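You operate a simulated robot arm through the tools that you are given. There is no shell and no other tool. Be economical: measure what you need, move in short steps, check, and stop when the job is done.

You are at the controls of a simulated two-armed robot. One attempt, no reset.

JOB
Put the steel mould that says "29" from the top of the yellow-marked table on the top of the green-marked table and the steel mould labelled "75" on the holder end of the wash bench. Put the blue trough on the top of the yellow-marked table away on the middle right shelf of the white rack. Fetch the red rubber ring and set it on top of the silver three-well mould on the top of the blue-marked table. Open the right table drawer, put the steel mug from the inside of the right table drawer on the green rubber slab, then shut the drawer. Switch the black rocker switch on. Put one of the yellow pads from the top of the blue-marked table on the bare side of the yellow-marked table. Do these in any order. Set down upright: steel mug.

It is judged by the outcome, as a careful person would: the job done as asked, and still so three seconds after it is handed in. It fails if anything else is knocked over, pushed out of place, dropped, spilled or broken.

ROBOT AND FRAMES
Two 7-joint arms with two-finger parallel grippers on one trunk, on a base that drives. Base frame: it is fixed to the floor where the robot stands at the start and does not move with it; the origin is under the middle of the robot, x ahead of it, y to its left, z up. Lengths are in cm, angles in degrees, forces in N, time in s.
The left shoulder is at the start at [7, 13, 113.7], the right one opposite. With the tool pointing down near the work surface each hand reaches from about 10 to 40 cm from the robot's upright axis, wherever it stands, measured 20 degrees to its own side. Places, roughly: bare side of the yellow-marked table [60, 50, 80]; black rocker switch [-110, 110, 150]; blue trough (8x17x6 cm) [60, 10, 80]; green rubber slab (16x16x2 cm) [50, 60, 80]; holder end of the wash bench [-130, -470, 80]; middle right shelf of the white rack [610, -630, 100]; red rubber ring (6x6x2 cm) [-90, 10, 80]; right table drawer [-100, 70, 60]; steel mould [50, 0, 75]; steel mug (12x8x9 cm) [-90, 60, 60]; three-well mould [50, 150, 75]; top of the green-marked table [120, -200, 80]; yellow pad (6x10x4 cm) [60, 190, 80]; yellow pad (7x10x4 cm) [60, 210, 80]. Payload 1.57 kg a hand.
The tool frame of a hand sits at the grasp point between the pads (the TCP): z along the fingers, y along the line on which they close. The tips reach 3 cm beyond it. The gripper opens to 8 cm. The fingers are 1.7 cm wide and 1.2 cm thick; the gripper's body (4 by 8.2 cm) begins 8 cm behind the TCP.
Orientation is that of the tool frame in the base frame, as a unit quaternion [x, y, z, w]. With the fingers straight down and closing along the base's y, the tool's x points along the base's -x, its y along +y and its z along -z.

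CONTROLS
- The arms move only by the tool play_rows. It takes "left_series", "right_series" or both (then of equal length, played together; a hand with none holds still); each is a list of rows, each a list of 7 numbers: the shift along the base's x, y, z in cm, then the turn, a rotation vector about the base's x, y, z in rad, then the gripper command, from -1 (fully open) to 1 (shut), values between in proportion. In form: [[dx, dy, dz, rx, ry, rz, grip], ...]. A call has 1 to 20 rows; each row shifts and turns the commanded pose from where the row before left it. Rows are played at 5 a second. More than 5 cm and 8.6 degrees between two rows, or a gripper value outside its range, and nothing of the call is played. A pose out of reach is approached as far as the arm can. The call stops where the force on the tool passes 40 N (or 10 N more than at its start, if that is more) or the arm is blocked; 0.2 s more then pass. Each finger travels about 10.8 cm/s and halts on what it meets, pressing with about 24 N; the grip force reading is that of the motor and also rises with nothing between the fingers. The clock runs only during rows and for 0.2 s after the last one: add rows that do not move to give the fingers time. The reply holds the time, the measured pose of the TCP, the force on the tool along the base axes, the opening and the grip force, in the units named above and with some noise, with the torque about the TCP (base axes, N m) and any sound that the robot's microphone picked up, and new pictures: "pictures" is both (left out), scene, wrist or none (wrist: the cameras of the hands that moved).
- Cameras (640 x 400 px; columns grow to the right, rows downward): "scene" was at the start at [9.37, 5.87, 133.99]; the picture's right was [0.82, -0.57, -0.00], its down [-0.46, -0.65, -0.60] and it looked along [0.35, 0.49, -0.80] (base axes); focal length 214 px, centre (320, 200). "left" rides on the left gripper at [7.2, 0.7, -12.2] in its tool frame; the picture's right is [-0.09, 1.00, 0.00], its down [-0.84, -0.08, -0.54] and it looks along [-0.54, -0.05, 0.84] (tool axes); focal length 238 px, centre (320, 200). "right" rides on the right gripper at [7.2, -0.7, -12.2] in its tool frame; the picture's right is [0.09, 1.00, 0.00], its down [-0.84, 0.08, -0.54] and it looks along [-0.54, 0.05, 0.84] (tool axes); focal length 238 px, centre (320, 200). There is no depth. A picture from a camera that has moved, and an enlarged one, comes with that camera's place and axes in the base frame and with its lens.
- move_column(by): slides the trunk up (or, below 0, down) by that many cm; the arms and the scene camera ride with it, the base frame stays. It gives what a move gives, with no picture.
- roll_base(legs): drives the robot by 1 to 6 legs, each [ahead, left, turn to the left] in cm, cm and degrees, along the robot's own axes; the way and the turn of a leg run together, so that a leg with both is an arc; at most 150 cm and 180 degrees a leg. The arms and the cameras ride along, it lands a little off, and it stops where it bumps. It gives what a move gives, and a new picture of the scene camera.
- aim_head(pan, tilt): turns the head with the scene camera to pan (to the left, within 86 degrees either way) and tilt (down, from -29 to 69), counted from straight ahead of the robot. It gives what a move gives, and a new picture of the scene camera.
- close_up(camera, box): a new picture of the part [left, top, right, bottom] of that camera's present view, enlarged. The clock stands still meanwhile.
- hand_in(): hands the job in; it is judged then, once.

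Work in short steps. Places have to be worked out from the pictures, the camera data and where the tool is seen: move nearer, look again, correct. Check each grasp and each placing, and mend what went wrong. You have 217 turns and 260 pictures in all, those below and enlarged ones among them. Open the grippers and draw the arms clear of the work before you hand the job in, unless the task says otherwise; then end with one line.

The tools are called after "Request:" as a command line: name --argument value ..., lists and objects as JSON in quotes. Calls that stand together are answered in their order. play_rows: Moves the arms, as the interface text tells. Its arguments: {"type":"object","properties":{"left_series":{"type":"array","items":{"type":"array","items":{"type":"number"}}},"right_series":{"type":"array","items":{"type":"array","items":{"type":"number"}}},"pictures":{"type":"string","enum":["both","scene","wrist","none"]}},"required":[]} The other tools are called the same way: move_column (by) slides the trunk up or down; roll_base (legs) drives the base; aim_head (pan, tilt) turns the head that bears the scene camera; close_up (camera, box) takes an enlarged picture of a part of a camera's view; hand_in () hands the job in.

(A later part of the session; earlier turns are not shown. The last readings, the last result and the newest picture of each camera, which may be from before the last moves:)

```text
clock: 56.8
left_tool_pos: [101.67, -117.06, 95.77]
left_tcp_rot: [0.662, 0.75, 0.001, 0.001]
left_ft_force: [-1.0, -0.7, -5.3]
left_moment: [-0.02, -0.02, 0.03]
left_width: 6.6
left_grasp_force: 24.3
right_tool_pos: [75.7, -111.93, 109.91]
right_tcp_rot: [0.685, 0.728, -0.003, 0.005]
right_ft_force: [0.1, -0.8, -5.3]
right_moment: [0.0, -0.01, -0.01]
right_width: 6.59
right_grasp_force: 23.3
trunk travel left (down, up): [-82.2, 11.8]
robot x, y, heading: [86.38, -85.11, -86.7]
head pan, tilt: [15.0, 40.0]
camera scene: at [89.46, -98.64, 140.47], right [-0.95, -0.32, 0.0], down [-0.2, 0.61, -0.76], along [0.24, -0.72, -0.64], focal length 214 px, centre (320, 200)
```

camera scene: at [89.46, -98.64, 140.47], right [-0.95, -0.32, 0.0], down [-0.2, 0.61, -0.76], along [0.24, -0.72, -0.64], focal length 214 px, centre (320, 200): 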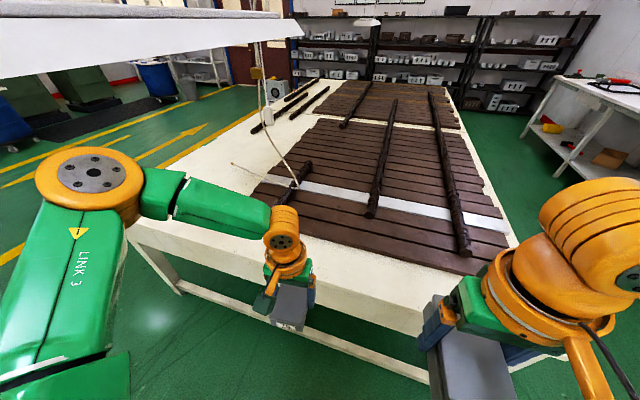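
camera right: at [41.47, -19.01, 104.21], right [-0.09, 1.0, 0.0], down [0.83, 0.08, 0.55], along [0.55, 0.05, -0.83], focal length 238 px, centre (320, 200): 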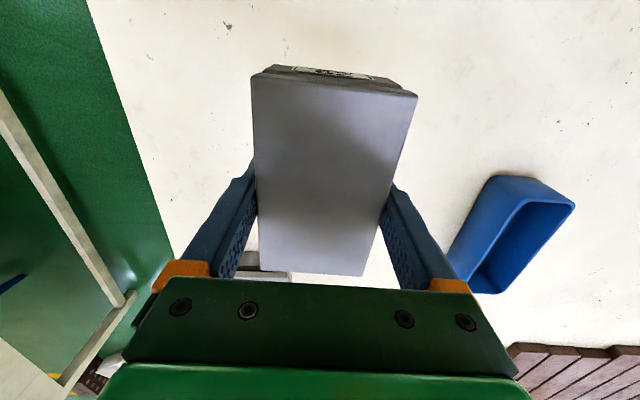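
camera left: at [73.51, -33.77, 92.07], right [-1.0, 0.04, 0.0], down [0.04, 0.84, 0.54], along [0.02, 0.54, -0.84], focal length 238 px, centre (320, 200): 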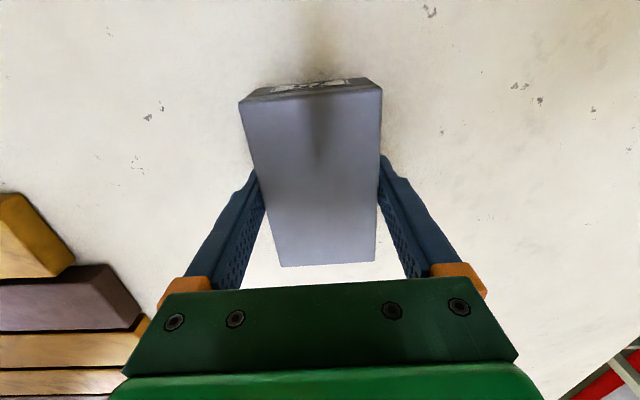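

The table has a free strip of ~25 cm at its near side around x≈140. I drive left along the gap and in, so the right hand can set "29" at about (140, -141).

Request:
roll_base --legs '[[0, 0, -3.3], [0, 66, 0], [20, 0, 0]]'

Request:
aim_head --pan 0 --tilt 55

```text
clock: 62.1
left_tool_pos: [165.86, -137.93, 95.88]
left_tcp_rot: [0.685, 0.728, -0.001, 0.002]
left_ft_force: [0.8, -0.1, -5.8]
left_moment: [0.06, 0.01, -0.01]
left_width: 6.58
left_grasp_force: 24.2
right_tool_pos: [140.07, -130.95, 110.02]
right_tcp_rot: [0.707, 0.707, -0.005, 0.006]
right_ft_force: [-0.1, 0.3, -5.8]
right_moment: [-0.04, 0.02, 0.0]
right_width: 6.6
right_grasp_force: 24.4
trunk travel left (down, up): [-82.2, 11.8]
robot x, y, heading: [152.86, -105.24, -90.4]
head pan, tilt: [15.0, 40.0]
camera scene: at [154.84, -118.48, 140.52], right [-0.97, -0.26, 0.0], down [-0.17, 0.62, -0.77], along [0.2, -0.74, -0.64], focal length 214 px, centre (320, 200)
```

scene: 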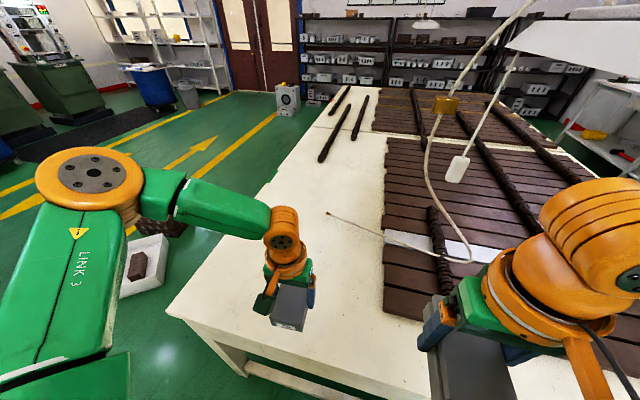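

```text
clock: 62.9
left_tool_pos: [165.87, -138.2, 95.67]
left_tcp_rot: [0.685, 0.729, 0.002, 0.0]
left_ft_force: [-0.1, -0.7, -4.6]
left_moment: [0.0, -0.01, 0.02]
left_width: 6.59
left_grasp_force: 23.7
right_tool_pos: [140.15, -131.46, 109.95]
right_tcp_rot: [0.708, 0.707, -0.003, 0.005]
right_ft_force: [-0.3, 0.0, -5.3]
right_moment: [-0.06, 0.0, 0.03]
right_width: 6.57
right_grasp_force: 24.3
trunk travel left (down, up): [-82.2, 11.8]
robot x, y, heading: [152.41, -105.25, -90.2]
head pan, tilt: [0.0, 55.0]
camera scene: at [152.66, -117.95, 138.41], right [-1.0, 0.0, 0.0], down [0.0, 0.82, -0.57], along [0.0, -0.57, -0.82], focal length 214 px, centre (320, 200)
```

scene: 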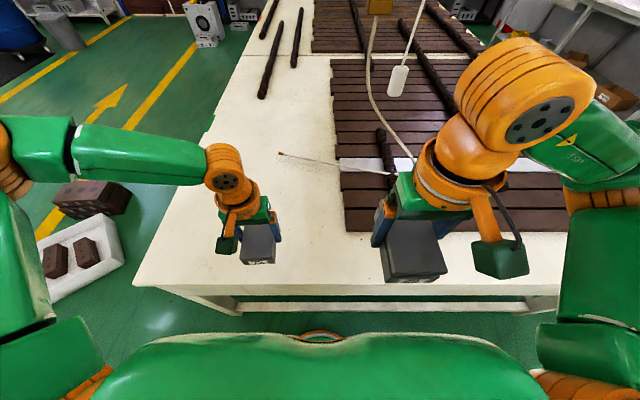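

Planks start at y≈-149 here for x<147, so I shift 14 cm left to set the mould on the clear area at x≈154, then extend and lower.

Request:
roll_base --legs '[[0, 14, 0]]'

Request:
play_rows --right_series '[[0, -3, -3, 0, 0, 0, 1], [0, -3, -3, 0, 0, 0, 1], [0, -3, -3, 0, 0, 0, 1], [0, -2, -3, 0, 0, 0, 1], [0, 0, -4, 0, 0, 0, 1]]' --pictures "both"

```text
clock: 64.2
left_tool_pos: [179.41, -138.18, 95.79]
left_tcp_rot: [0.687, 0.727, 0.001, 0.001]
left_ft_force: [0.3, -0.9, -5.1]
left_moment: [0.01, 0.02, 0.0]
left_width: 6.58
left_grasp_force: 23.9
right_tool_pos: [153.68, -131.23, 109.95]
right_tcp_rot: [0.709, 0.706, -0.002, 0.005]
right_ft_force: [1.2, 1.4, -6.0]
right_moment: [-0.02, -0.03, -0.02]
right_width: 6.6
right_grasp_force: 23.9
trunk travel left (down, up): [-82.2, 11.8]
robot x, y, heading: [166.46, -105.5, -90.2]
head pan, tilt: [0.0, 55.0]
camera scene: at [166.13, -117.96, 138.4], right [-1.0, 0.01, 0.0], down [0.01, 0.82, -0.57], along [0.0, -0.57, -0.82], focal length 214 px, centre (320, 200)
```

scene: 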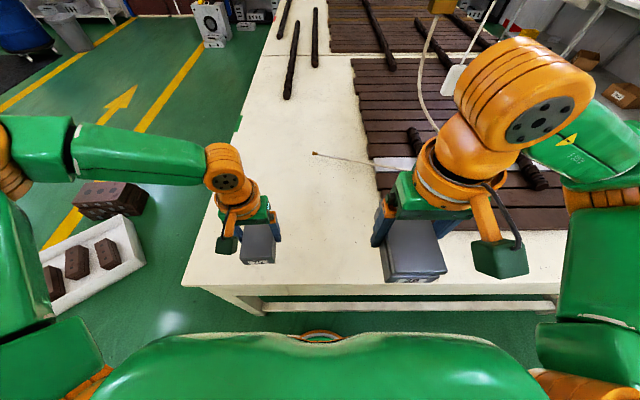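

```text
clock: 65.4
left_tool_pos: [179.65, -138.38, 95.81]
left_tcp_rot: [0.686, 0.727, 0.001, 0.0]
left_ft_force: [1.2, 0.0, -6.4]
left_moment: [0.01, 0.01, -0.01]
left_width: 6.59
left_grasp_force: 24.0
right_tool_pos: [153.79, -142.28, 93.71]
right_tcp_rot: [0.708, 0.706, -0.002, 0.004]
right_ft_force: [-1.1, -0.9, -5.0]
right_moment: [-0.03, 0.0, -0.02]
right_width: 6.57
right_grasp_force: 24.1
trunk travel left (down, up): [-82.2, 11.8]
robot x, y, heading: [166.81, -105.1, -90.0]
head pan, tilt: [0.0, 55.0]
camera scene: at [166.43, -118.04, 138.4], right [-1.0, 0.0, 0.0], down [0.0, 0.82, -0.57], along [0.0, -0.57, -0.82], focal length 214 px, centre (320, 200)
camera right: at [153.06, -134.87, 105.87], right [1.0, 0.09, 0.0], down [0.07, -0.83, 0.55], along [0.05, -0.55, -0.83], focal length 238 px, centre (320, 200)
```

scene: 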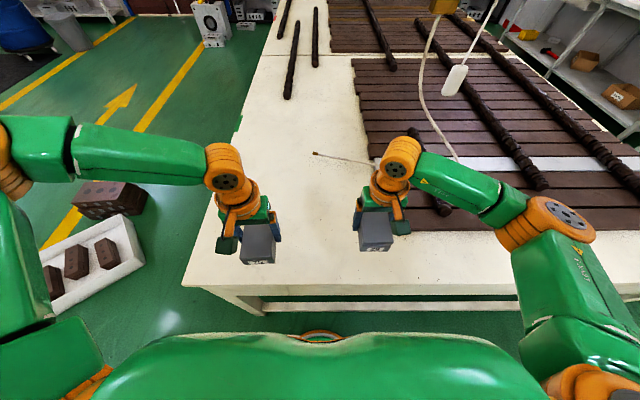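
right: 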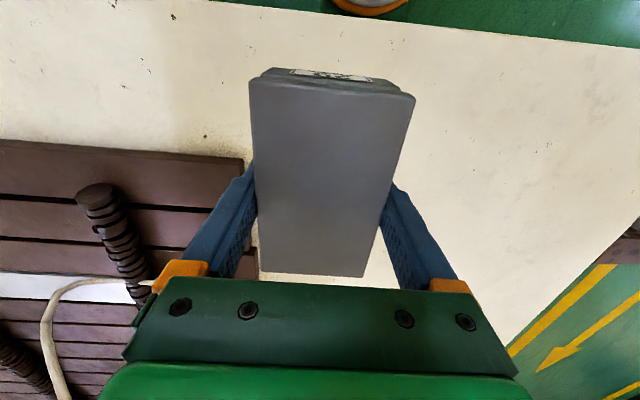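

The area below is clear. I lower the mould toward the table (expected contact at TCP z≈79.5).

Request:
play_rows --right_series '[[2, 0, -4, 0, 0, 0, 1], [0, 0, -4, 0, 0, 0, 1], [0, 0, -3, 0, 0, 0, 1], [0, 0, -2, 0, 0, 0, 1], [0, 0, -0.7, 0, 0, 0, 1], [0, 0, 0, 0, 0, 0, 1]]' --pictures "none"

```text
clock: 66.8
left_tool_pos: [179.64, -138.18, 95.7]
left_tcp_rot: [0.687, 0.727, 0.0, 0.0]
left_ft_force: [-1.2, -0.9, -5.6]
left_moment: [-0.03, 0.0, 0.01]
left_width: 6.64
left_grasp_force: 24.2
right_tool_pos: [155.97, -142.13, 80.07]
right_tcp_rot: [0.708, 0.706, -0.005, 0.004]
right_ft_force: [0.1, 0.1, -5.1]
right_moment: [0.0, -0.03, 0.04]
right_width: 6.58
right_grasp_force: 24.0
trunk travel left (down, up): [-82.2, 11.8]
robot x, y, heading: [166.24, -105.45, -90.2]
head pan, tilt: [0.0, 55.0]
```

Request:
play_rows --right_series '[[0, 0, -0.3, 0, 0, 0, 1], [0, 0, -0.3, 0, 0, 0, 1], [0, 0, 0, 0, 0, 0, 1]]' --pictures "none"

```text
clock: 67.6
left_tool_pos: [179.66, -138.16, 95.8]
left_tcp_rot: [0.686, 0.728, 0.001, 0.0]
left_ft_force: [-0.5, -0.7, -5.4]
left_moment: [0.04, -0.03, -0.02]
left_width: 6.58
left_grasp_force: 24.0
right_tool_pos: [156.09, -142.2, 79.5]
right_tcp_rot: [0.708, 0.706, -0.004, 0.005]
right_ft_force: [-0.6, -0.3, -0.2]
right_moment: [-0.27, 0.16, 0.02]
right_width: 6.58
right_grasp_force: 24.2
trunk travel left (down, up): [-82.2, 11.8]
robot x, y, heading: [166.54, -105.29, -90.3]
head pan, tilt: [0.0, 55.0]
```

The table now carries the weight. I open and rise slowly.

Request:
play_rows --right_series '[[0, 0, -0.1, 0, 0, 0, 1], [0, 0, 0, 0, 0, 0, 0.2], [0, 0, 0, 0, 0, 0, -1], [0, 0, 0, 0, 0, 0, -1], [0, 0, 2, 0, 0, 0, -1], [0, 0, 4, 0, 0, 0, -1], [0, 0, 4, 0, 0, 0, -1], [0, 0, 4, 0, 0, 0, -1], [0, 2, 4, 0, 0, 0, -1], [0, 2, 4, 0, 0, 0, -1], [0, 2, 4, 0, 0, 0, -1]]' --pictures "scene"

```text
clock: 70.0
left_tool_pos: [179.64, -138.08, 95.74]
left_tcp_rot: [0.687, 0.727, 0.0, 0.0]
left_ft_force: [-0.1, 0.3, -6.3]
left_moment: [-0.01, -0.02, 0.02]
left_width: 6.6
left_grasp_force: 24.5
right_tool_pos: [155.87, -136.14, 105.68]
right_tcp_rot: [0.709, 0.705, -0.004, 0.004]
right_ft_force: [0.5, -0.1, 1.1]
right_moment: [-0.01, -0.01, -0.04]
right_width: 8.0
right_grasp_force: 0.0
trunk travel left (down, up): [-82.2, 11.8]
robot x, y, heading: [166.77, -105.39, -90.1]
head pan, tilt: [0.0, 55.0]
camera scene: at [166.6, -117.79, 138.42], right [-1.0, 0.0, 0.0], down [0.0, 0.82, -0.57], along [0.0, -0.57, -0.82], focal length 214 px, centre (320, 200)
```

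scene: 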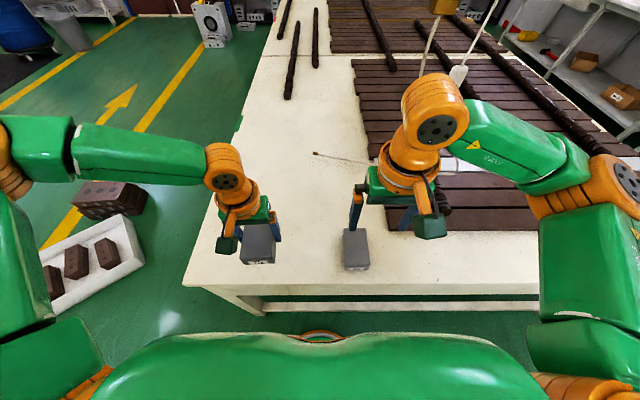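

"29" stands on the green-marked table. With the right hand free I go back to the yellow table's front for the blue trough, still carrying "75" in the left.

Request:
roll_base --legs '[[-20, 0, 0], [0, -100, 0], [0, -82, 0], [0, 0, 90], [0, 102, 0], [22, 0, 0]]'

Request:
aim_head --pan -10 --tilt 60

```text
clock: 73.5
left_tool_pos: [153.64, -118.24, 95.59]
left_tcp_rot: [0.684, 0.729, -0.003, -0.004]
left_ft_force: [0.6, -0.2, -5.1]
left_moment: [-0.02, 0.02, 0.02]
left_width: 6.61
left_grasp_force: 24.2
right_tool_pos: [129.83, -116.52, 105.63]
right_tcp_rot: [0.706, 0.708, -0.008, 0.0]
right_ft_force: [0.9, 0.5, 0.4]
right_moment: [-0.01, -0.01, 0.02]
right_width: 7.98
right_grasp_force: 0.1
trunk travel left (down, up): [-82.2, 11.8]
robot x, y, heading: [139.43, -85.47, -90.1]
head pan, tilt: [0.0, 55.0]
stopped in leg 2: the robot was blocked; the commanded pose is now the measured one
camera scene: at [141.01, -98.09, 138.37], right [-1.0, -0.02, 0.01], down [-0.02, 0.82, -0.57], along [0.0, -0.57, -0.82], focal length 214 px, centre (320, 200)
```

scene: 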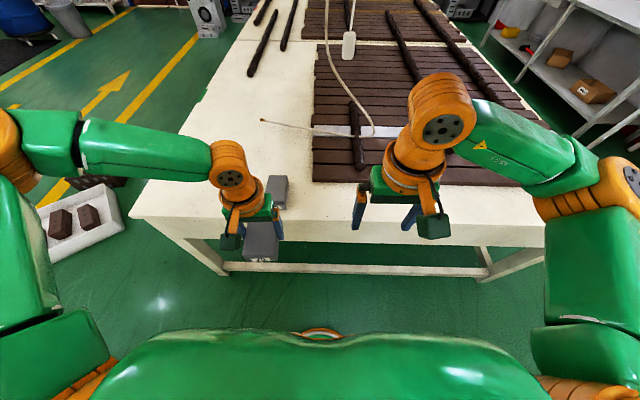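

```text
clock: 74.2
left_tool_pos: [154.33, -118.87, 95.4]
left_tcp_rot: [0.684, 0.729, -0.005, -0.01]
left_ft_force: [0.0, 0.3, -5.5]
left_moment: [0.01, 0.01, 0.01]
left_width: 6.59
left_grasp_force: 23.8
right_tool_pos: [130.7, -117.14, 105.57]
right_tcp_rot: [0.707, 0.708, -0.009, -0.005]
right_ft_force: [0.0, -0.2, 0.5]
right_moment: [0.0, 0.0, -0.02]
right_width: 7.99
right_grasp_force: 0.0
trunk travel left (down, up): [-82.2, 11.8]
robot x, y, heading: [139.23, -85.82, -90.0]
head pan, tilt: [-10.0, 60.0]
camera scene: at [141.13, -98.49, 137.93], right [-0.99, 0.12, 0.02], down [0.09, 0.85, -0.52], along [-0.08, -0.51, -0.85], focal length 214 px, centre (320, 200)
```

scene: 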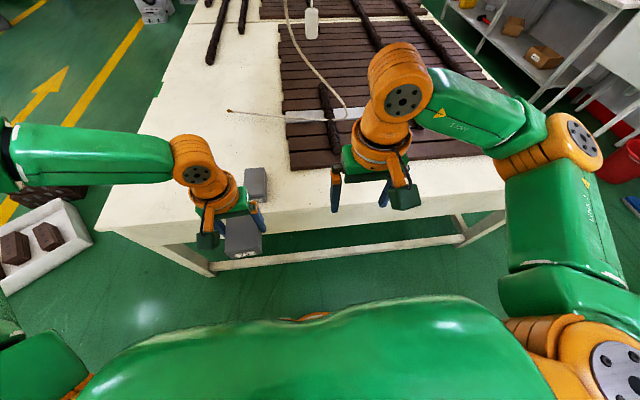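

The drive was blocked at x≈139 and the trunk leans slightly. I look right and down for what's in the way.

Request:
aim_head --pan -86 --tilt 45

```text
clock: 75.7
left_tool_pos: [152.85, -118.37, 95.68]
left_tcp_rot: [0.686, 0.728, -0.001, 0.0]
left_ft_force: [0.6, -0.2, -6.5]
left_moment: [0.04, 0.0, 0.0]
left_width: 6.62
left_grasp_force: 23.9
right_tool_pos: [129.13, -116.52, 105.6]
right_tcp_rot: [0.707, 0.707, -0.005, 0.004]
right_ft_force: [0.6, -0.2, -0.8]
right_moment: [-0.02, 0.06, -0.01]
right_width: 7.99
right_grasp_force: 0.0
trunk travel left (down, up): [-82.2, 11.8]
robot x, y, heading: [139.66, -85.55, -90.2]
head pan, tilt: [-85.9, 45.0]
camera scene: at [131.66, -91.4, 139.79], right [-0.07, 1.0, 0.0], down [0.7, 0.05, -0.71], along [-0.71, -0.05, -0.71], focal length 214 px, centre (320, 200)
```

scene: 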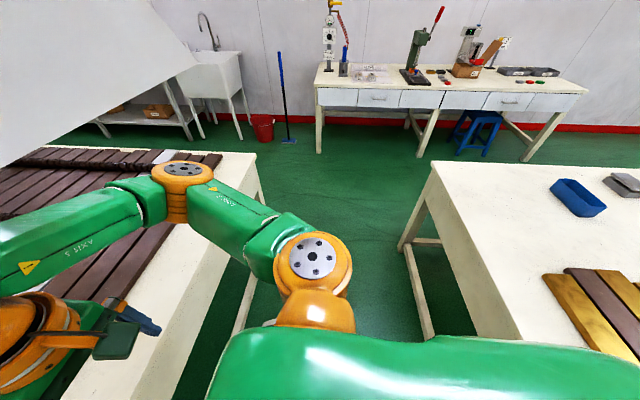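

The way on the floor is clear; a hanging lamp close by (edge near y≈-99 at head height) probably touched the head. I back 6 cm away from it, turn to heading 0 and look.

Request:
roll_base --legs '[[-6, 0, 0]]'

Request:
aim_head --pan -50 --tilt 0

```text
clock: 76.6
left_tool_pos: [152.57, -113.11, 95.67]
left_tcp_rot: [0.685, 0.729, 0.002, -0.003]
left_ft_force: [0.2, -0.8, -5.8]
left_moment: [0.06, 0.0, 0.03]
left_width: 6.61
left_grasp_force: 24.2
right_tool_pos: [128.81, -111.23, 105.28]
right_tcp_rot: [0.707, 0.707, -0.002, 0.002]
right_ft_force: [0.6, -0.1, 0.3]
right_moment: [0.06, -0.02, -0.02]
right_width: 8.0
right_grasp_force: 0.0
trunk travel left (down, up): [-82.2, 11.8]
robot x, y, heading: [139.04, -79.44, -90.0]
head pan, tilt: [-85.9, 45.0]
camera scene: at [131.33, -86.46, 139.71], right [-0.07, 1.0, 0.01], down [0.71, 0.06, -0.71], along [-0.71, -0.05, -0.71], focal length 214 px, centre (320, 200)
```

scene: 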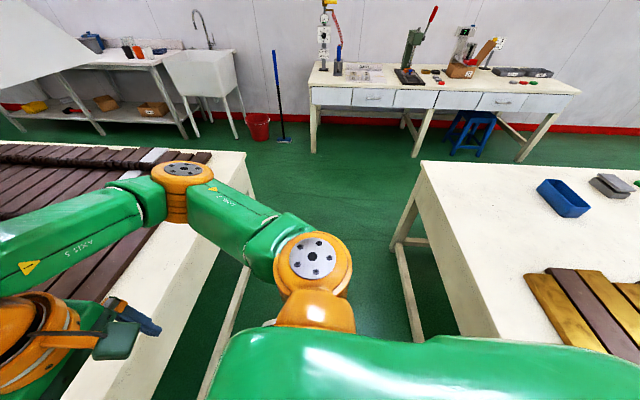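

```text
clock: 77.7
left_tool_pos: [152.69, -112.45, 95.74]
left_tcp_rot: [0.685, 0.728, 0.001, 0.0]
left_ft_force: [-0.7, 0.6, -5.8]
left_moment: [0.02, 0.0, -0.02]
left_width: 6.58
left_grasp_force: 23.2
right_tool_pos: [128.88, -110.66, 105.48]
right_tcp_rot: [0.707, 0.707, -0.004, 0.003]
right_ft_force: [-1.0, 0.5, 0.0]
right_moment: [0.03, -0.02, 0.0]
right_width: 8.04
right_grasp_force: 0.1
trunk travel left (down, up): [-82.2, 11.8]
robot x, y, heading: [139.48, -79.55, -90.0]
head pan, tilt: [-50.0, 0.0]
camera scene: at [132.6, -90.84, 146.84], right [-0.64, 0.77, 0.0], down [0.0, 0.0, -1.0], along [-0.77, -0.64, 0.0], focal length 214 px, centre (320, 200)
```

scene: 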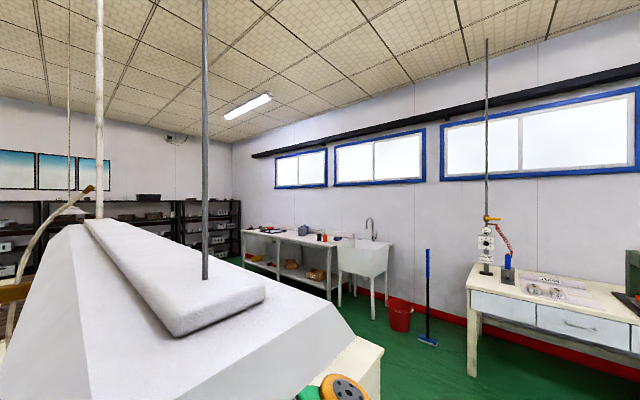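

A rigid lamp hangs over the green table's near edge (x<~125, y<~-97). I turn to face the yellow table instead and pass along it, clear of the lamp.

Request:
roll_base --legs '[[0, 0, 180], [9, 0, 0], [0, 150, 0]]'

```text
clock: 93.2
left_tool_pos: [-23.44, -44.94, 95.78]
left_tcp_rot: [0.743, -0.669, 0.0, 0.0]
left_ft_force: [-0.3, 0.3, -4.8]
left_moment: [0.0, 0.01, -0.01]
left_width: 6.61
left_grasp_force: 24.3
right_tool_pos: [0.22, -45.67, 105.51]
right_tcp_rot: [0.723, -0.691, -0.003, -0.004]
right_ft_force: [-0.3, -0.4, 0.8]
right_moment: [-0.02, 0.01, -0.02]
right_width: 7.99
right_grasp_force: 0.1
trunk travel left (down, up): [-82.2, 11.8]
robot x, y, heading: [-8.59, -77.24, 92.6]
head pan, tilt: [-50.0, 0.0]
camera scene: at [-2.22, -66.11, 146.85], right [0.68, -0.74, 0.0], down [0.0, 0.0, -1.0], along [0.74, 0.68, 0.0], focal length 214 px, centre (320, 200)
```

scene: 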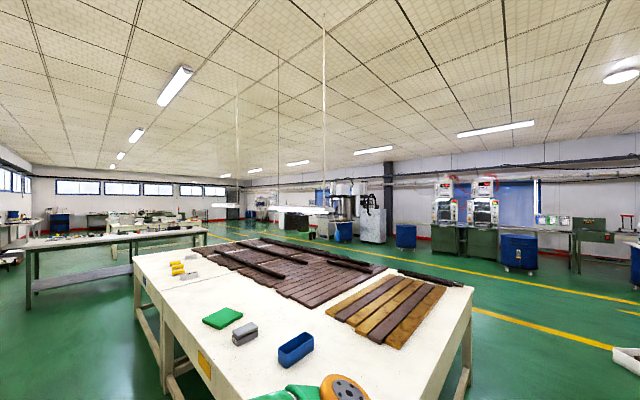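

Clear. I turn back to face the yellow table's front and approach the blue trough.

Request:
roll_base --legs '[[-5, 0, 0], [0, 0, -92.6], [0, 100, 0], [18, 0, 0]]'

Request:
aim_head --pan -10 --tilt 62

```text
clock: 104.0
left_tool_pos: [46.42, 28.2, 95.91]
left_tcp_rot: [-0.01, 1.0, 0.0, 0.003]
left_ft_force: [-0.4, -0.2, -5.2]
left_moment: [0.0, 0.02, -0.03]
left_width: 6.59
left_grasp_force: 23.5
right_tool_pos: [43.5, 4.5, 105.62]
right_tcp_rot: [0.02, 1.0, 0.0, 0.007]
right_ft_force: [-0.1, -0.3, -0.2]
right_moment: [-0.02, -0.04, -0.01]
right_width: 8.0
right_grasp_force: 0.0
trunk travel left (down, up): [-82.2, 11.8]
robot x, y, heading: [13.3, 16.29, -2.2]
head pan, tilt: [-50.0, 0.0]
camera scene: at [23.6, 8.68, 146.89], right [-0.79, -0.61, 0.0], down [0.0, 0.0, -1.0], along [0.61, -0.79, 0.0], focal length 214 px, centre (320, 200)
```

scene: 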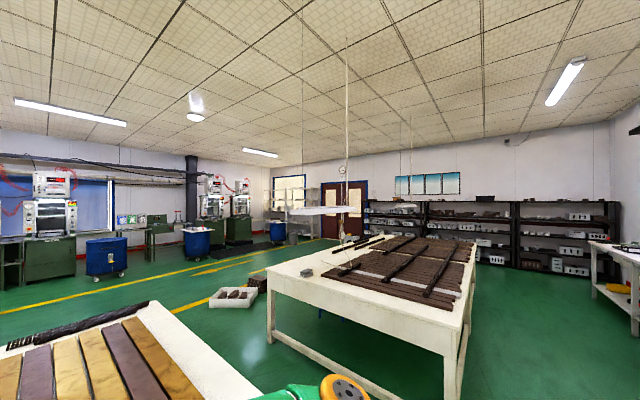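

```text
clock: 105.3
left_tool_pos: [46.59, 28.16, 95.81]
left_tcp_rot: [-0.011, 1.0, 0.0, 0.0]
left_ft_force: [0.2, -0.3, -5.5]
left_moment: [0.01, -0.01, 0.02]
left_width: 6.6
left_grasp_force: 23.9
right_tool_pos: [43.83, 4.51, 105.56]
right_tcp_rot: [0.02, 1.0, 0.0, 0.005]
right_ft_force: [0.2, 0.7, 0.5]
right_moment: [-0.01, 0.02, -0.01]
right_width: 7.99
right_grasp_force: 0.1
trunk travel left (down, up): [-82.2, 11.8]
robot x, y, heading: [13.24, 15.74, -2.1]
head pan, tilt: [-10.0, 62.0]
camera scene: at [24.81, 14.42, 137.59], right [-0.21, -0.98, 0.0], down [-0.86, 0.19, -0.47], along [0.46, -0.1, -0.88], focal length 214 px, centre (320, 200)
```

scene: 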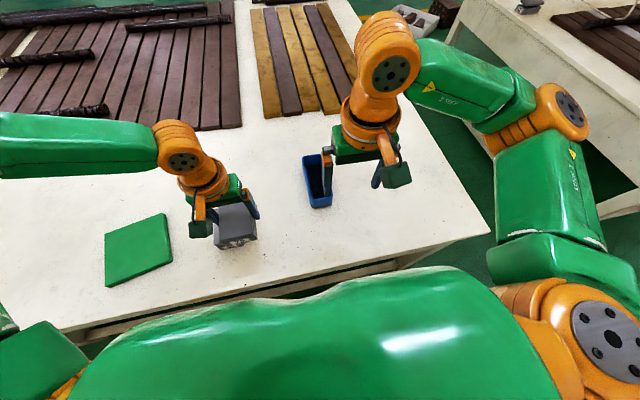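

Not bumped yet. I try 8 cm further ahead and straighten the heading.

Request:
roll_base --legs '[[0, 0, 2.1], [8, 0, 0]]'

Request:
close_up --camera "right" --box '[0, 0, 640, 400]'

```text
clock: 106.7
left_tool_pos: [49.98, 29.36, 95.67]
left_tcp_rot: [-0.03, 1.0, 0.0, -0.002]
left_ft_force: [1.0, 0.5, -4.9]
left_moment: [0.02, 0.02, -0.01]
left_width: 6.59
left_grasp_force: 23.9
right_tool_pos: [48.12, 5.57, 105.42]
right_tcp_rot: [0.002, 1.0, 0.0, 0.004]
right_ft_force: [0.0, 0.2, 0.1]
right_moment: [0.0, 0.06, 0.0]
right_width: 8.01
right_grasp_force: 0.0
trunk travel left (down, up): [-82.2, 11.8]
robot x, y, heading: [17.16, 16.02, -0.2]
head pan, tilt: [-10.0, 62.0]
stopped in leg 2: the robot was blocked; the commanded pose is now the measured one
camera scene: at [28.82, 14.79, 137.55], right [-0.18, -0.98, 0.0], down [-0.87, 0.16, -0.47], along [0.46, -0.08, -0.88], focal length 214 px, centre (320, 200)
```

scene: 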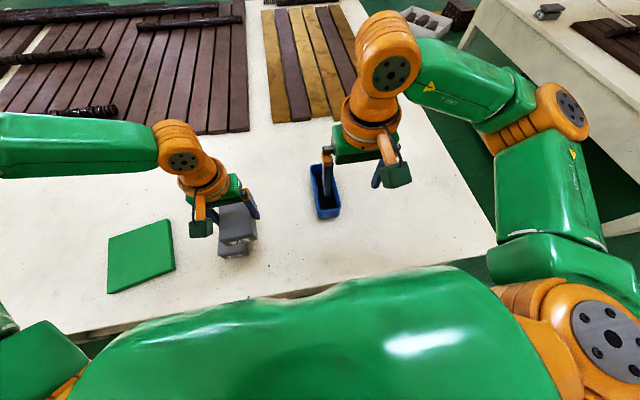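

```text
1.00 times, centred on (320, 200) of right (not enlarged: the box is as wide or as high as the picture)
camera zoom: at [40.74, 4.99, 117.56], right [-0.09, 1.0, 0.0], down [0.83, 0.07, 0.55], along [0.55, 0.05, -0.84], focal length 238 px, centre (320, 200)
```

zoom: 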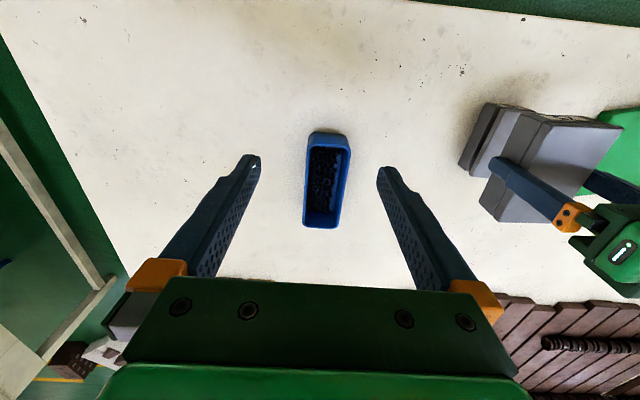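

Blocked at x≈17. The trough spans x≈53–70, y≈4.4–10.9 and seems to hold something; I look closer.

Request:
close_up --camera "right" --box '[280, 110, 380, 240]'

```text
3.08 times, centred on (330, 175) of right
camera zoom: at [40.74, 4.99, 117.56], right [-0.09, 1.0, 0.0], down [0.83, 0.07, 0.55], along [0.55, 0.05, -0.84], focal length 733 px, centre (289, 277)
```

zoom: 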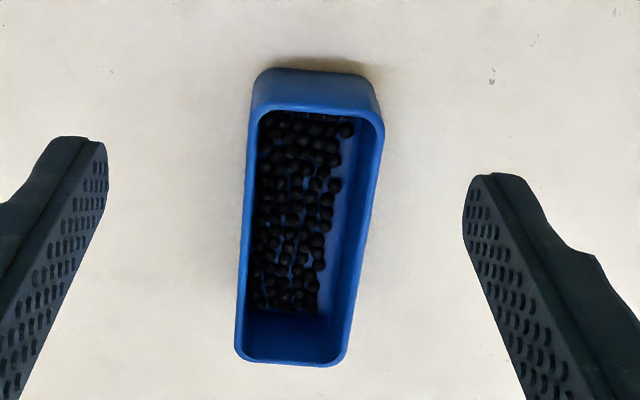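

The trough holds loose black balls, so it must stay level; its rim is ~6.6 cm wide, so I can straddle it. I raise the left hand and lower the trunk to gain reach, moving the right hand forward.

Request:
play_rows --left_series '[[0, 0, 4.5, 0, 0, 0, 1], [0, 0, 4.5, 0, 0, 0, 1], [0, 0, 4.5, 0, 0, 0, 1]]' --right_series '[[0.5, 1, 0, 0, 0, 0, -1], [0.5, 1, 0, 0, 0, 0, -1], [0, 0, 0, 0, 0, 0, -1]]' --pictures "none"

Request:
move_column --by -14

Request:
play_rows --right_series '[[2.5, 0, 0, 0, 0, 0, -1], [2.5, 0, 0, 0, 0, 0, -1], [2.5, 0, 0, 0, 0, 0, -1], [2.5, 0, 0, 0, 0, 0, -1], [0, 0, 0, 0, 0, 0, -1]]' --pictures "wrist"

```text
clock: 107.5
left_tool_pos: [49.76, 29.23, 109.24]
left_tcp_rot: [-0.029, 1.0, 0.0, 0.0]
left_ft_force: [0.8, -0.2, -5.5]
left_moment: [0.01, 0.03, 0.02]
left_width: 6.58
left_grasp_force: 24.0
right_tool_pos: [48.94, 7.55, 105.54]
right_tcp_rot: [0.001, 1.0, 0.001, 0.006]
right_ft_force: [-0.9, -0.1, -0.2]
right_moment: [-0.04, 0.02, -0.02]
right_width: 7.98
right_grasp_force: 0.1
trunk travel left (down, up): [-82.2, 11.8]
robot x, y, heading: [16.95, 15.9, -0.2]
head pan, tilt: [-10.0, 62.0]
```

```text
clock: 109.2
left_tool_pos: [49.81, 29.43, 95.27]
left_tcp_rot: [-0.03, 1.0, -0.001, 0.0]
left_ft_force: [0.9, 0.8, -6.0]
left_moment: [0.0, 0.02, 0.01]
left_width: 6.57
left_grasp_force: 24.0
right_tool_pos: [48.82, 7.61, 91.55]
right_tcp_rot: [0.001, 1.0, 0.0, 0.005]
right_ft_force: [1.2, -0.3, 0.9]
right_moment: [-0.04, 0.02, 0.02]
right_width: 8.01
right_grasp_force: 0.1
trunk travel left (down, up): [-68.2, 25.8]
robot x, y, heading: [17.02, 16.21, -0.5]
head pan, tilt: [-10.0, 62.0]
```

```text
clock: 110.4
left_tool_pos: [49.8, 29.33, 95.2]
left_tcp_rot: [-0.029, 1.0, 0.001, 0.0]
left_ft_force: [0.2, -0.4, -5.0]
left_moment: [0.0, 0.03, -0.02]
left_width: 6.59
left_grasp_force: 24.6
right_tool_pos: [58.63, 7.67, 91.47]
right_tcp_rot: [0.002, 1.0, 0.0, 0.006]
right_ft_force: [0.2, 0.5, 0.1]
right_moment: [-0.02, 0.03, 0.02]
right_width: 8.0
right_grasp_force: 0.0
trunk travel left (down, up): [-68.2, 25.8]
robot x, y, heading: [16.99, 16.52, -0.0]
head pan, tilt: [-10.0, 62.0]
camera right: at [51.29, 7.07, 103.59], right [-0.09, 1.0, 0.0], down [0.83, 0.07, 0.55], along [0.55, 0.05, -0.83], focal length 238 px, centre (320, 200)
```

right: 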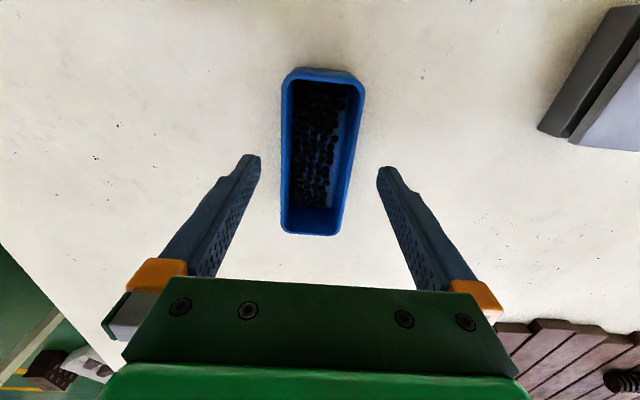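

The hand reaches; the trough's centre is (62, 7.65). I go 3.2 cm further, raise the left hand, then lower the trunk around the trough.

Request:
play_rows --left_series '[[-2, 0, 4, 0, 0, 0, 1], [-2, 0, 4, 0, 0, 0, 1], [-2, 0, 4, 0, 0, 0, 1]]' --right_series '[[1.6, 0, 0, 0, 0, 0, -1], [1.5, 0, 0, 0, 0, 0, -1], [0, 0, 0, 0, 0, 0, -1]]' --pictures "none"

Request:
move_column --by -6

Request:
close_up --camera "right" --box '[0, 0, 640, 400]'

```text
clock: 111.2
left_tool_pos: [43.65, 29.38, 107.53]
left_tcp_rot: [-0.03, 1.0, -0.001, 0.001]
left_ft_force: [0.3, -0.3, -5.6]
left_moment: [-0.01, 0.02, -0.01]
left_width: 6.58
left_grasp_force: 23.9
right_tool_pos: [61.88, 7.64, 91.63]
right_tcp_rot: [0.002, 1.0, 0.0, 0.006]
right_ft_force: [0.3, 0.2, -0.2]
right_moment: [-0.02, -0.02, 0.05]
right_width: 8.01
right_grasp_force: 0.0
trunk travel left (down, up): [-68.2, 25.8]
robot x, y, heading: [16.78, 16.01, -0.3]
head pan, tilt: [-10.0, 62.0]
```

```text
clock: 112.2
left_tool_pos: [43.6, 29.45, 101.47]
left_tcp_rot: [-0.029, 1.0, 0.0, 0.0]
left_ft_force: [-0.4, 0.0, -5.8]
left_moment: [0.01, 0.02, 0.0]
left_width: 6.58
left_grasp_force: 24.6
right_tool_pos: [61.82, 7.74, 85.54]
right_tcp_rot: [0.002, 1.0, 0.0, 0.006]
right_ft_force: [-0.7, 0.4, -0.2]
right_moment: [-0.04, 0.0, 0.03]
right_width: 8.01
right_grasp_force: 0.0
trunk travel left (down, up): [-62.2, 31.8]
robot x, y, heading: [16.95, 16.15, -0.4]
head pan, tilt: [-10.0, 62.0]
```

```text
1.00 times, centred on (320, 200) of right (not enlarged: the box is as wide or as high as the picture)
camera zoom: at [54.46, 7.16, 97.61], right [-0.09, 1.0, 0.0], down [0.83, 0.07, 0.55], along [0.55, 0.05, -0.83], focal length 238 px, centre (320, 200)
```

zoom: 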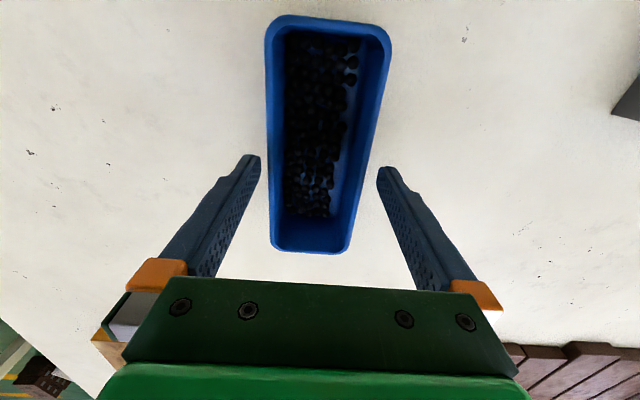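

The rim sits between the fingers with ~0.6 cm on each side. I lower 5 cm more and close gently.

Request:
move_column --by -4.8

Request:
play_rows --right_series '[[0, 0, 0, 0, 0, 0, -0.3], [0, 0, 0, 0, 0, 0, 0.2], [0, 0, 0, 0, 0, 0, 1], [0, 0, 0, 0, 0, 0, 1]]' --pictures "wrist"

```text
clock: 113.1
left_tool_pos: [43.74, 29.39, 96.62]
left_tcp_rot: [-0.03, 1.0, 0.0, 0.0]
left_ft_force: [-0.1, 0.0, -5.4]
left_moment: [-0.01, 0.02, 0.01]
left_width: 6.56
left_grasp_force: 24.0
right_tool_pos: [61.88, 7.66, 80.72]
right_tcp_rot: [0.002, 1.0, 0.0, 0.006]
right_ft_force: [0.4, -0.5, 0.0]
right_moment: [0.02, -0.01, -0.01]
right_width: 7.98
right_grasp_force: 0.0
trunk travel left (down, up): [-57.4, 36.6]
robot x, y, heading: [17.23, 15.85, -0.0]
head pan, tilt: [-10.0, 62.0]
```

```text
clock: 114.1
left_tool_pos: [43.67, 29.39, 96.69]
left_tcp_rot: [-0.029, 1.0, 0.0, 0.001]
left_ft_force: [-1.1, -0.6, -6.7]
left_moment: [-0.01, 0.02, 0.0]
left_width: 6.58
left_grasp_force: 24.1
right_tool_pos: [61.85, 7.72, 80.67]
right_tcp_rot: [0.001, 1.0, 0.0, 0.006]
right_ft_force: [0.2, -1.2, 2.5]
right_moment: [-0.14, 0.08, 0.0]
right_width: 6.97
right_grasp_force: 24.1
trunk travel left (down, up): [-57.4, 36.6]
robot x, y, heading: [17.12, 16.39, -0.1]
head pan, tilt: [-10.0, 62.0]
camera right: at [54.45, 7.16, 92.83], right [-0.09, 1.0, 0.0], down [0.83, 0.07, 0.55], along [0.55, 0.05, -0.83], focal length 238 px, centre (320, 200)
```

right: 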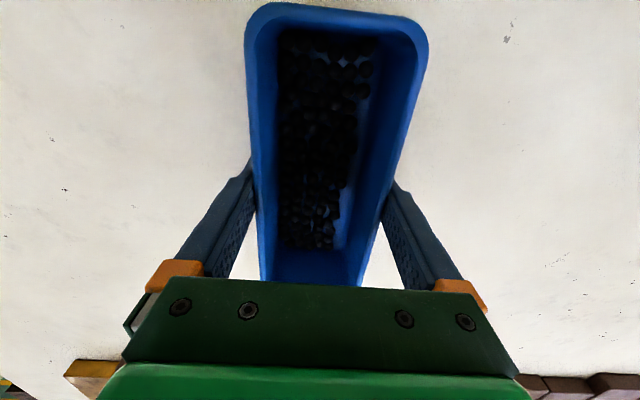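

Gripped at 6.97 cm. I lift 3 cm with the trunk as a test.

Request:
move_column --by 3

Request:
play_rows --right_series '[[0, 0, 0, 0, 0, 0, 1], [0, 0, 0, 0, 0, 0, 1]]' --pictures "both"

```text
clock: 114.8
left_tool_pos: [43.82, 29.34, 99.57]
left_tcp_rot: [-0.03, 1.0, -0.001, 0.0]
left_ft_force: [-0.2, 0.6, -5.2]
left_moment: [-0.01, -0.01, -0.01]
left_width: 6.58
left_grasp_force: 24.2
right_tool_pos: [61.93, 7.75, 83.69]
right_tcp_rot: [0.002, 1.0, 0.0, 0.004]
right_ft_force: [0.8, 0.9, 0.0]
right_moment: [-0.02, -0.01, -0.03]
right_width: 6.94
right_grasp_force: 24.1
trunk travel left (down, up): [-60.4, 33.6]
robot x, y, heading: [16.83, 16.26, -0.4]
head pan, tilt: [-10.0, 62.0]
```

```text
clock: 115.4
left_tool_pos: [43.72, 29.32, 99.61]
left_tcp_rot: [-0.03, 1.0, 0.001, 0.0]
left_ft_force: [0.3, 0.5, -5.5]
left_moment: [0.0, 0.02, -0.01]
left_width: 6.58
left_grasp_force: 24.2
right_tool_pos: [61.99, 7.74, 83.74]
right_tcp_rot: [0.002, 1.0, 0.001, 0.005]
right_ft_force: [0.3, 0.5, -1.2]
right_moment: [-0.01, 0.01, -0.03]
right_width: 6.97
right_grasp_force: 23.2
trunk travel left (down, up): [-60.4, 33.6]
robot x, y, heading: [17.0, 16.05, -0.3]
head pan, tilt: [-10.0, 62.0]
camera scene: at [28.55, 14.81, 115.78], right [-0.18, -0.98, 0.0], down [-0.87, 0.16, -0.47], along [0.46, -0.08, -0.88], focal length 214 px, centre (320, 200)
camera right: at [54.5, 7.16, 95.8], right [-0.09, 1.0, 0.0], down [0.83, 0.07, 0.55], along [0.55, 0.05, -0.83], focal length 238 px, centre (320, 200)
```

scene: 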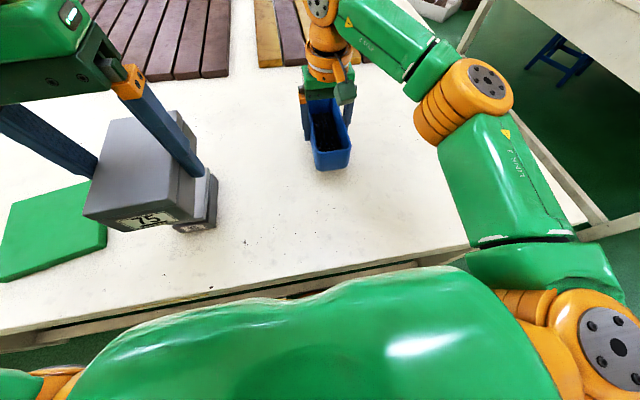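
right: 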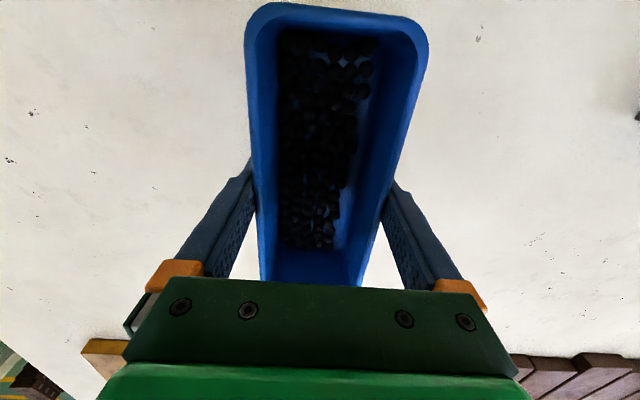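

It holds level. I raise the trunk, draw both hands in, and then drive toward the wash bench.

Request:
move_column --by 15

Request:
play_rows --right_series '[[-3, -1, 0, 0, 0, 0, 1], [-3, -1, 0, 0, 0, 0, 1], [-3, -1, 0, 0, 0, 0, 1], [-3, -1, 0, 0, 0, 0, 1], [-3, 0, 0, 0, 0, 0, 1], [0, 0, 0, 0, 0, 0, 1]]' --pictures "scene"

Request:
roll_base --legs '[[-38, 0, 0], [0, 0, -90], [140, 0, 0], [140, 0, 0]]'

Request:
aim_head --pan -30 --tilt 15

```text
clock: 117.2
left_tool_pos: [43.71, 29.38, 114.61]
left_tcp_rot: [-0.03, 1.0, 0.001, -0.001]
left_ft_force: [-0.1, -0.1, -5.6]
left_moment: [-0.02, -0.01, -0.02]
left_width: 6.57
left_grasp_force: 23.9
right_tool_pos: [61.92, 7.72, 98.72]
right_tcp_rot: [0.002, 1.0, 0.0, 0.005]
right_ft_force: [-0.9, -0.8, -1.5]
right_moment: [0.0, 0.01, -0.01]
right_width: 6.94
right_grasp_force: 24.4
trunk travel left (down, up): [-75.4, 18.6]
robot x, y, heading: [16.9, 16.14, 0.1]
head pan, tilt: [-10.0, 62.0]
```

```text
clock: 118.6
left_tool_pos: [43.76, 29.39, 114.58]
left_tcp_rot: [-0.03, 1.0, 0.0, 0.0]
left_ft_force: [0.6, 0.2, -5.5]
left_moment: [-0.03, 0.02, -0.01]
left_width: 6.59
left_grasp_force: 23.4
right_tool_pos: [46.82, 3.98, 98.72]
right_tcp_rot: [0.002, 1.0, 0.0, 0.006]
right_ft_force: [0.1, -0.1, -0.7]
right_moment: [-0.01, 0.02, 0.02]
right_width: 6.94
right_grasp_force: 23.3
trunk travel left (down, up): [-75.4, 18.6]
robot x, y, heading: [17.01, 16.61, -0.2]
head pan, tilt: [-10.0, 62.0]
camera scene: at [28.58, 14.84, 130.78], right [-0.18, -0.98, 0.0], down [-0.87, 0.16, -0.47], along [0.46, -0.08, -0.88], focal length 214 px, centre (320, 200)
```

scene: 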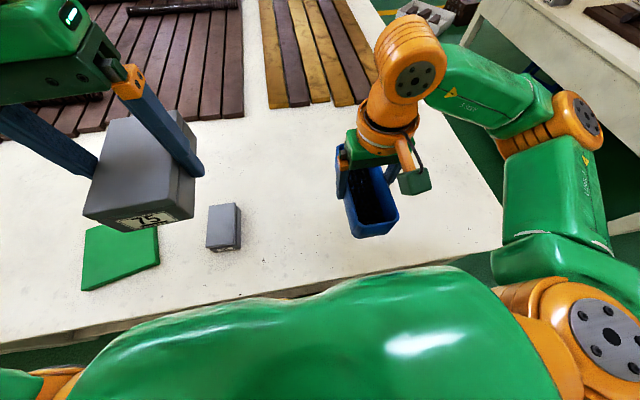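

```text
clock: 137.9
left_tool_pos: [-12.62, -289.66, 114.68]
left_tcp_rot: [0.689, 0.725, 0.0, 0.0]
left_ft_force: [0.1, -0.3, -5.8]
left_moment: [0.03, 0.01, -0.04]
left_width: 6.58
left_grasp_force: 24.0
right_tool_pos: [-38.06, -292.48, 98.75]
right_tcp_rot: [0.71, 0.704, -0.004, 0.004]
right_ft_force: [-1.4, 0.1, -1.0]
right_moment: [-0.03, 0.04, -0.02]
right_width: 6.94
right_grasp_force: 24.4
trunk travel left (down, up): [-75.4, 18.6]
robot x, y, heading: [-25.7, -262.82, -90.9]
head pan, tilt: [-10.0, 62.0]
camera scene: at [-26.76, -274.45, 130.79], right [-0.98, 0.18, 0.0], down [0.16, 0.87, -0.47], along [-0.09, -0.46, -0.88], focal length 214 px, centre (320, 200)
```

scene: 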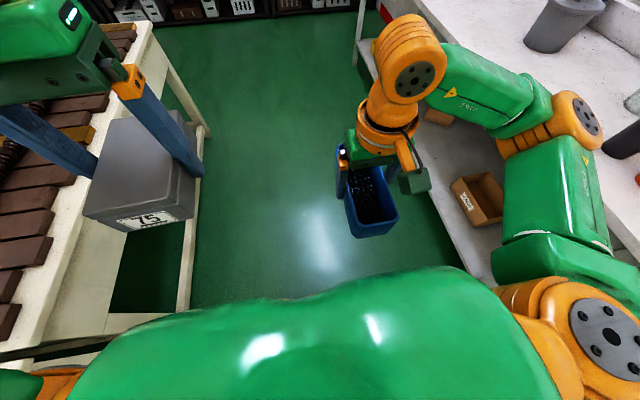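

```text
clock: 139.1
left_tool_pos: [-12.63, -289.67, 114.6]
left_tcp_rot: [0.688, 0.726, 0.0, 0.0]
left_ft_force: [-0.4, -0.4, -5.6]
left_moment: [0.0, -0.01, 0.0]
left_width: 6.57
left_grasp_force: 24.2
right_tool_pos: [-37.98, -292.48, 98.67]
right_tcp_rot: [0.711, 0.704, -0.003, 0.003]
right_ft_force: [0.1, 1.1, -1.0]
right_moment: [-0.02, -0.04, 0.0]
right_width: 6.93
right_grasp_force: 24.3
trunk travel left (down, up): [-75.4, 18.6]
robot x, y, heading: [-25.67, -262.92, -90.9]
head pan, tilt: [-30.0, 15.0]
camera scene: at [-30.33, -276.23, 137.63], right [-0.86, 0.51, 0.0], down [0.13, 0.22, -0.97], along [-0.49, -0.83, -0.26], focal length 214 px, centre (320, 200)
```

scene: 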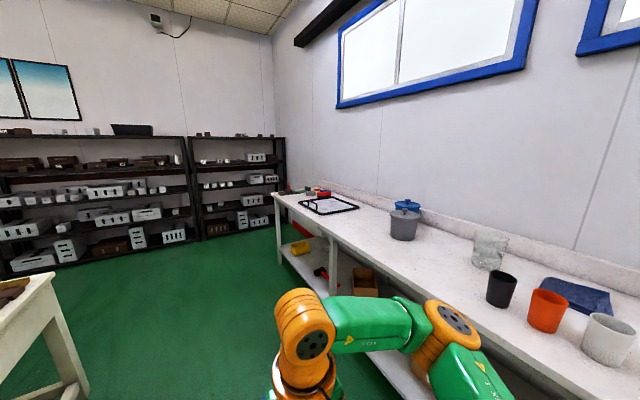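

The wash bench lies along the wall to the right; the holder end is the far one. I drive on 150 cm and look at it.

Request:
roll_base --legs '[[145, 3, 0]]'

Request:
aim_head --pan -60 --tilt 30

```text
clock: 146.3
left_tool_pos: [-8.82, -434.38, 114.52]
left_tcp_rot: [0.68, 0.733, 0.0, 0.001]
left_ft_force: [-0.5, 0.4, -5.8]
left_moment: [0.04, 0.01, 0.02]
left_width: 6.59
left_grasp_force: 23.9
right_tool_pos: [-34.22, -437.89, 98.59]
right_tcp_rot: [0.703, 0.711, -0.005, 0.004]
right_ft_force: [0.0, 0.3, -0.5]
right_moment: [-0.01, 0.01, 0.03]
right_width: 6.99
right_grasp_force: 23.8
trunk travel left (down, up): [-75.4, 18.6]
robot x, y, heading: [-22.67, -407.65, -89.3]
head pan, tilt: [-30.0, 15.0]
camera scene: at [-26.81, -421.41, 137.64], right [-0.87, 0.49, 0.0], down [0.13, 0.23, -0.97], along [-0.47, -0.84, -0.26], focal length 214 px, centre (320, 200)
```

scene: 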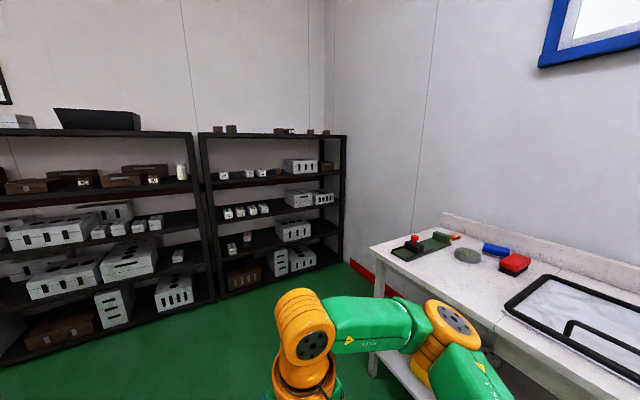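

```text
clock: 147.2
left_tool_pos: [-8.88, -434.63, 114.66]
left_tcp_rot: [0.681, 0.732, 0.0, 0.0]
left_ft_force: [0.5, 0.9, -4.9]
left_moment: [0.05, 0.02, 0.04]
left_width: 6.6
left_grasp_force: 23.6
right_tool_pos: [-34.07, -438.11, 98.74]
right_tcp_rot: [0.703, 0.711, -0.005, 0.005]
right_ft_force: [0.9, 0.0, -1.0]
right_moment: [0.01, 0.01, -0.02]
right_width: 6.96
right_grasp_force: 23.9
trunk travel left (down, up): [-75.4, 18.6]
robot x, y, heading: [-22.46, -408.23, -89.1]
head pan, tilt: [-60.0, 30.0]
camera scene: at [-30.0, -417.94, 135.23], right [-0.51, 0.86, 0.0], down [0.43, 0.26, -0.87], along [-0.74, -0.44, -0.5], focal length 214 px, centre (320, 200)
```

scene: 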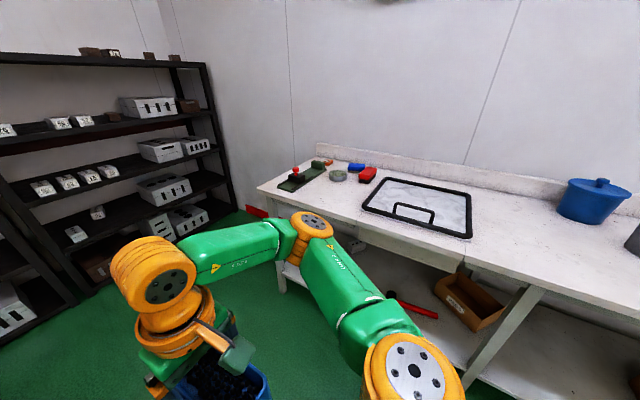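

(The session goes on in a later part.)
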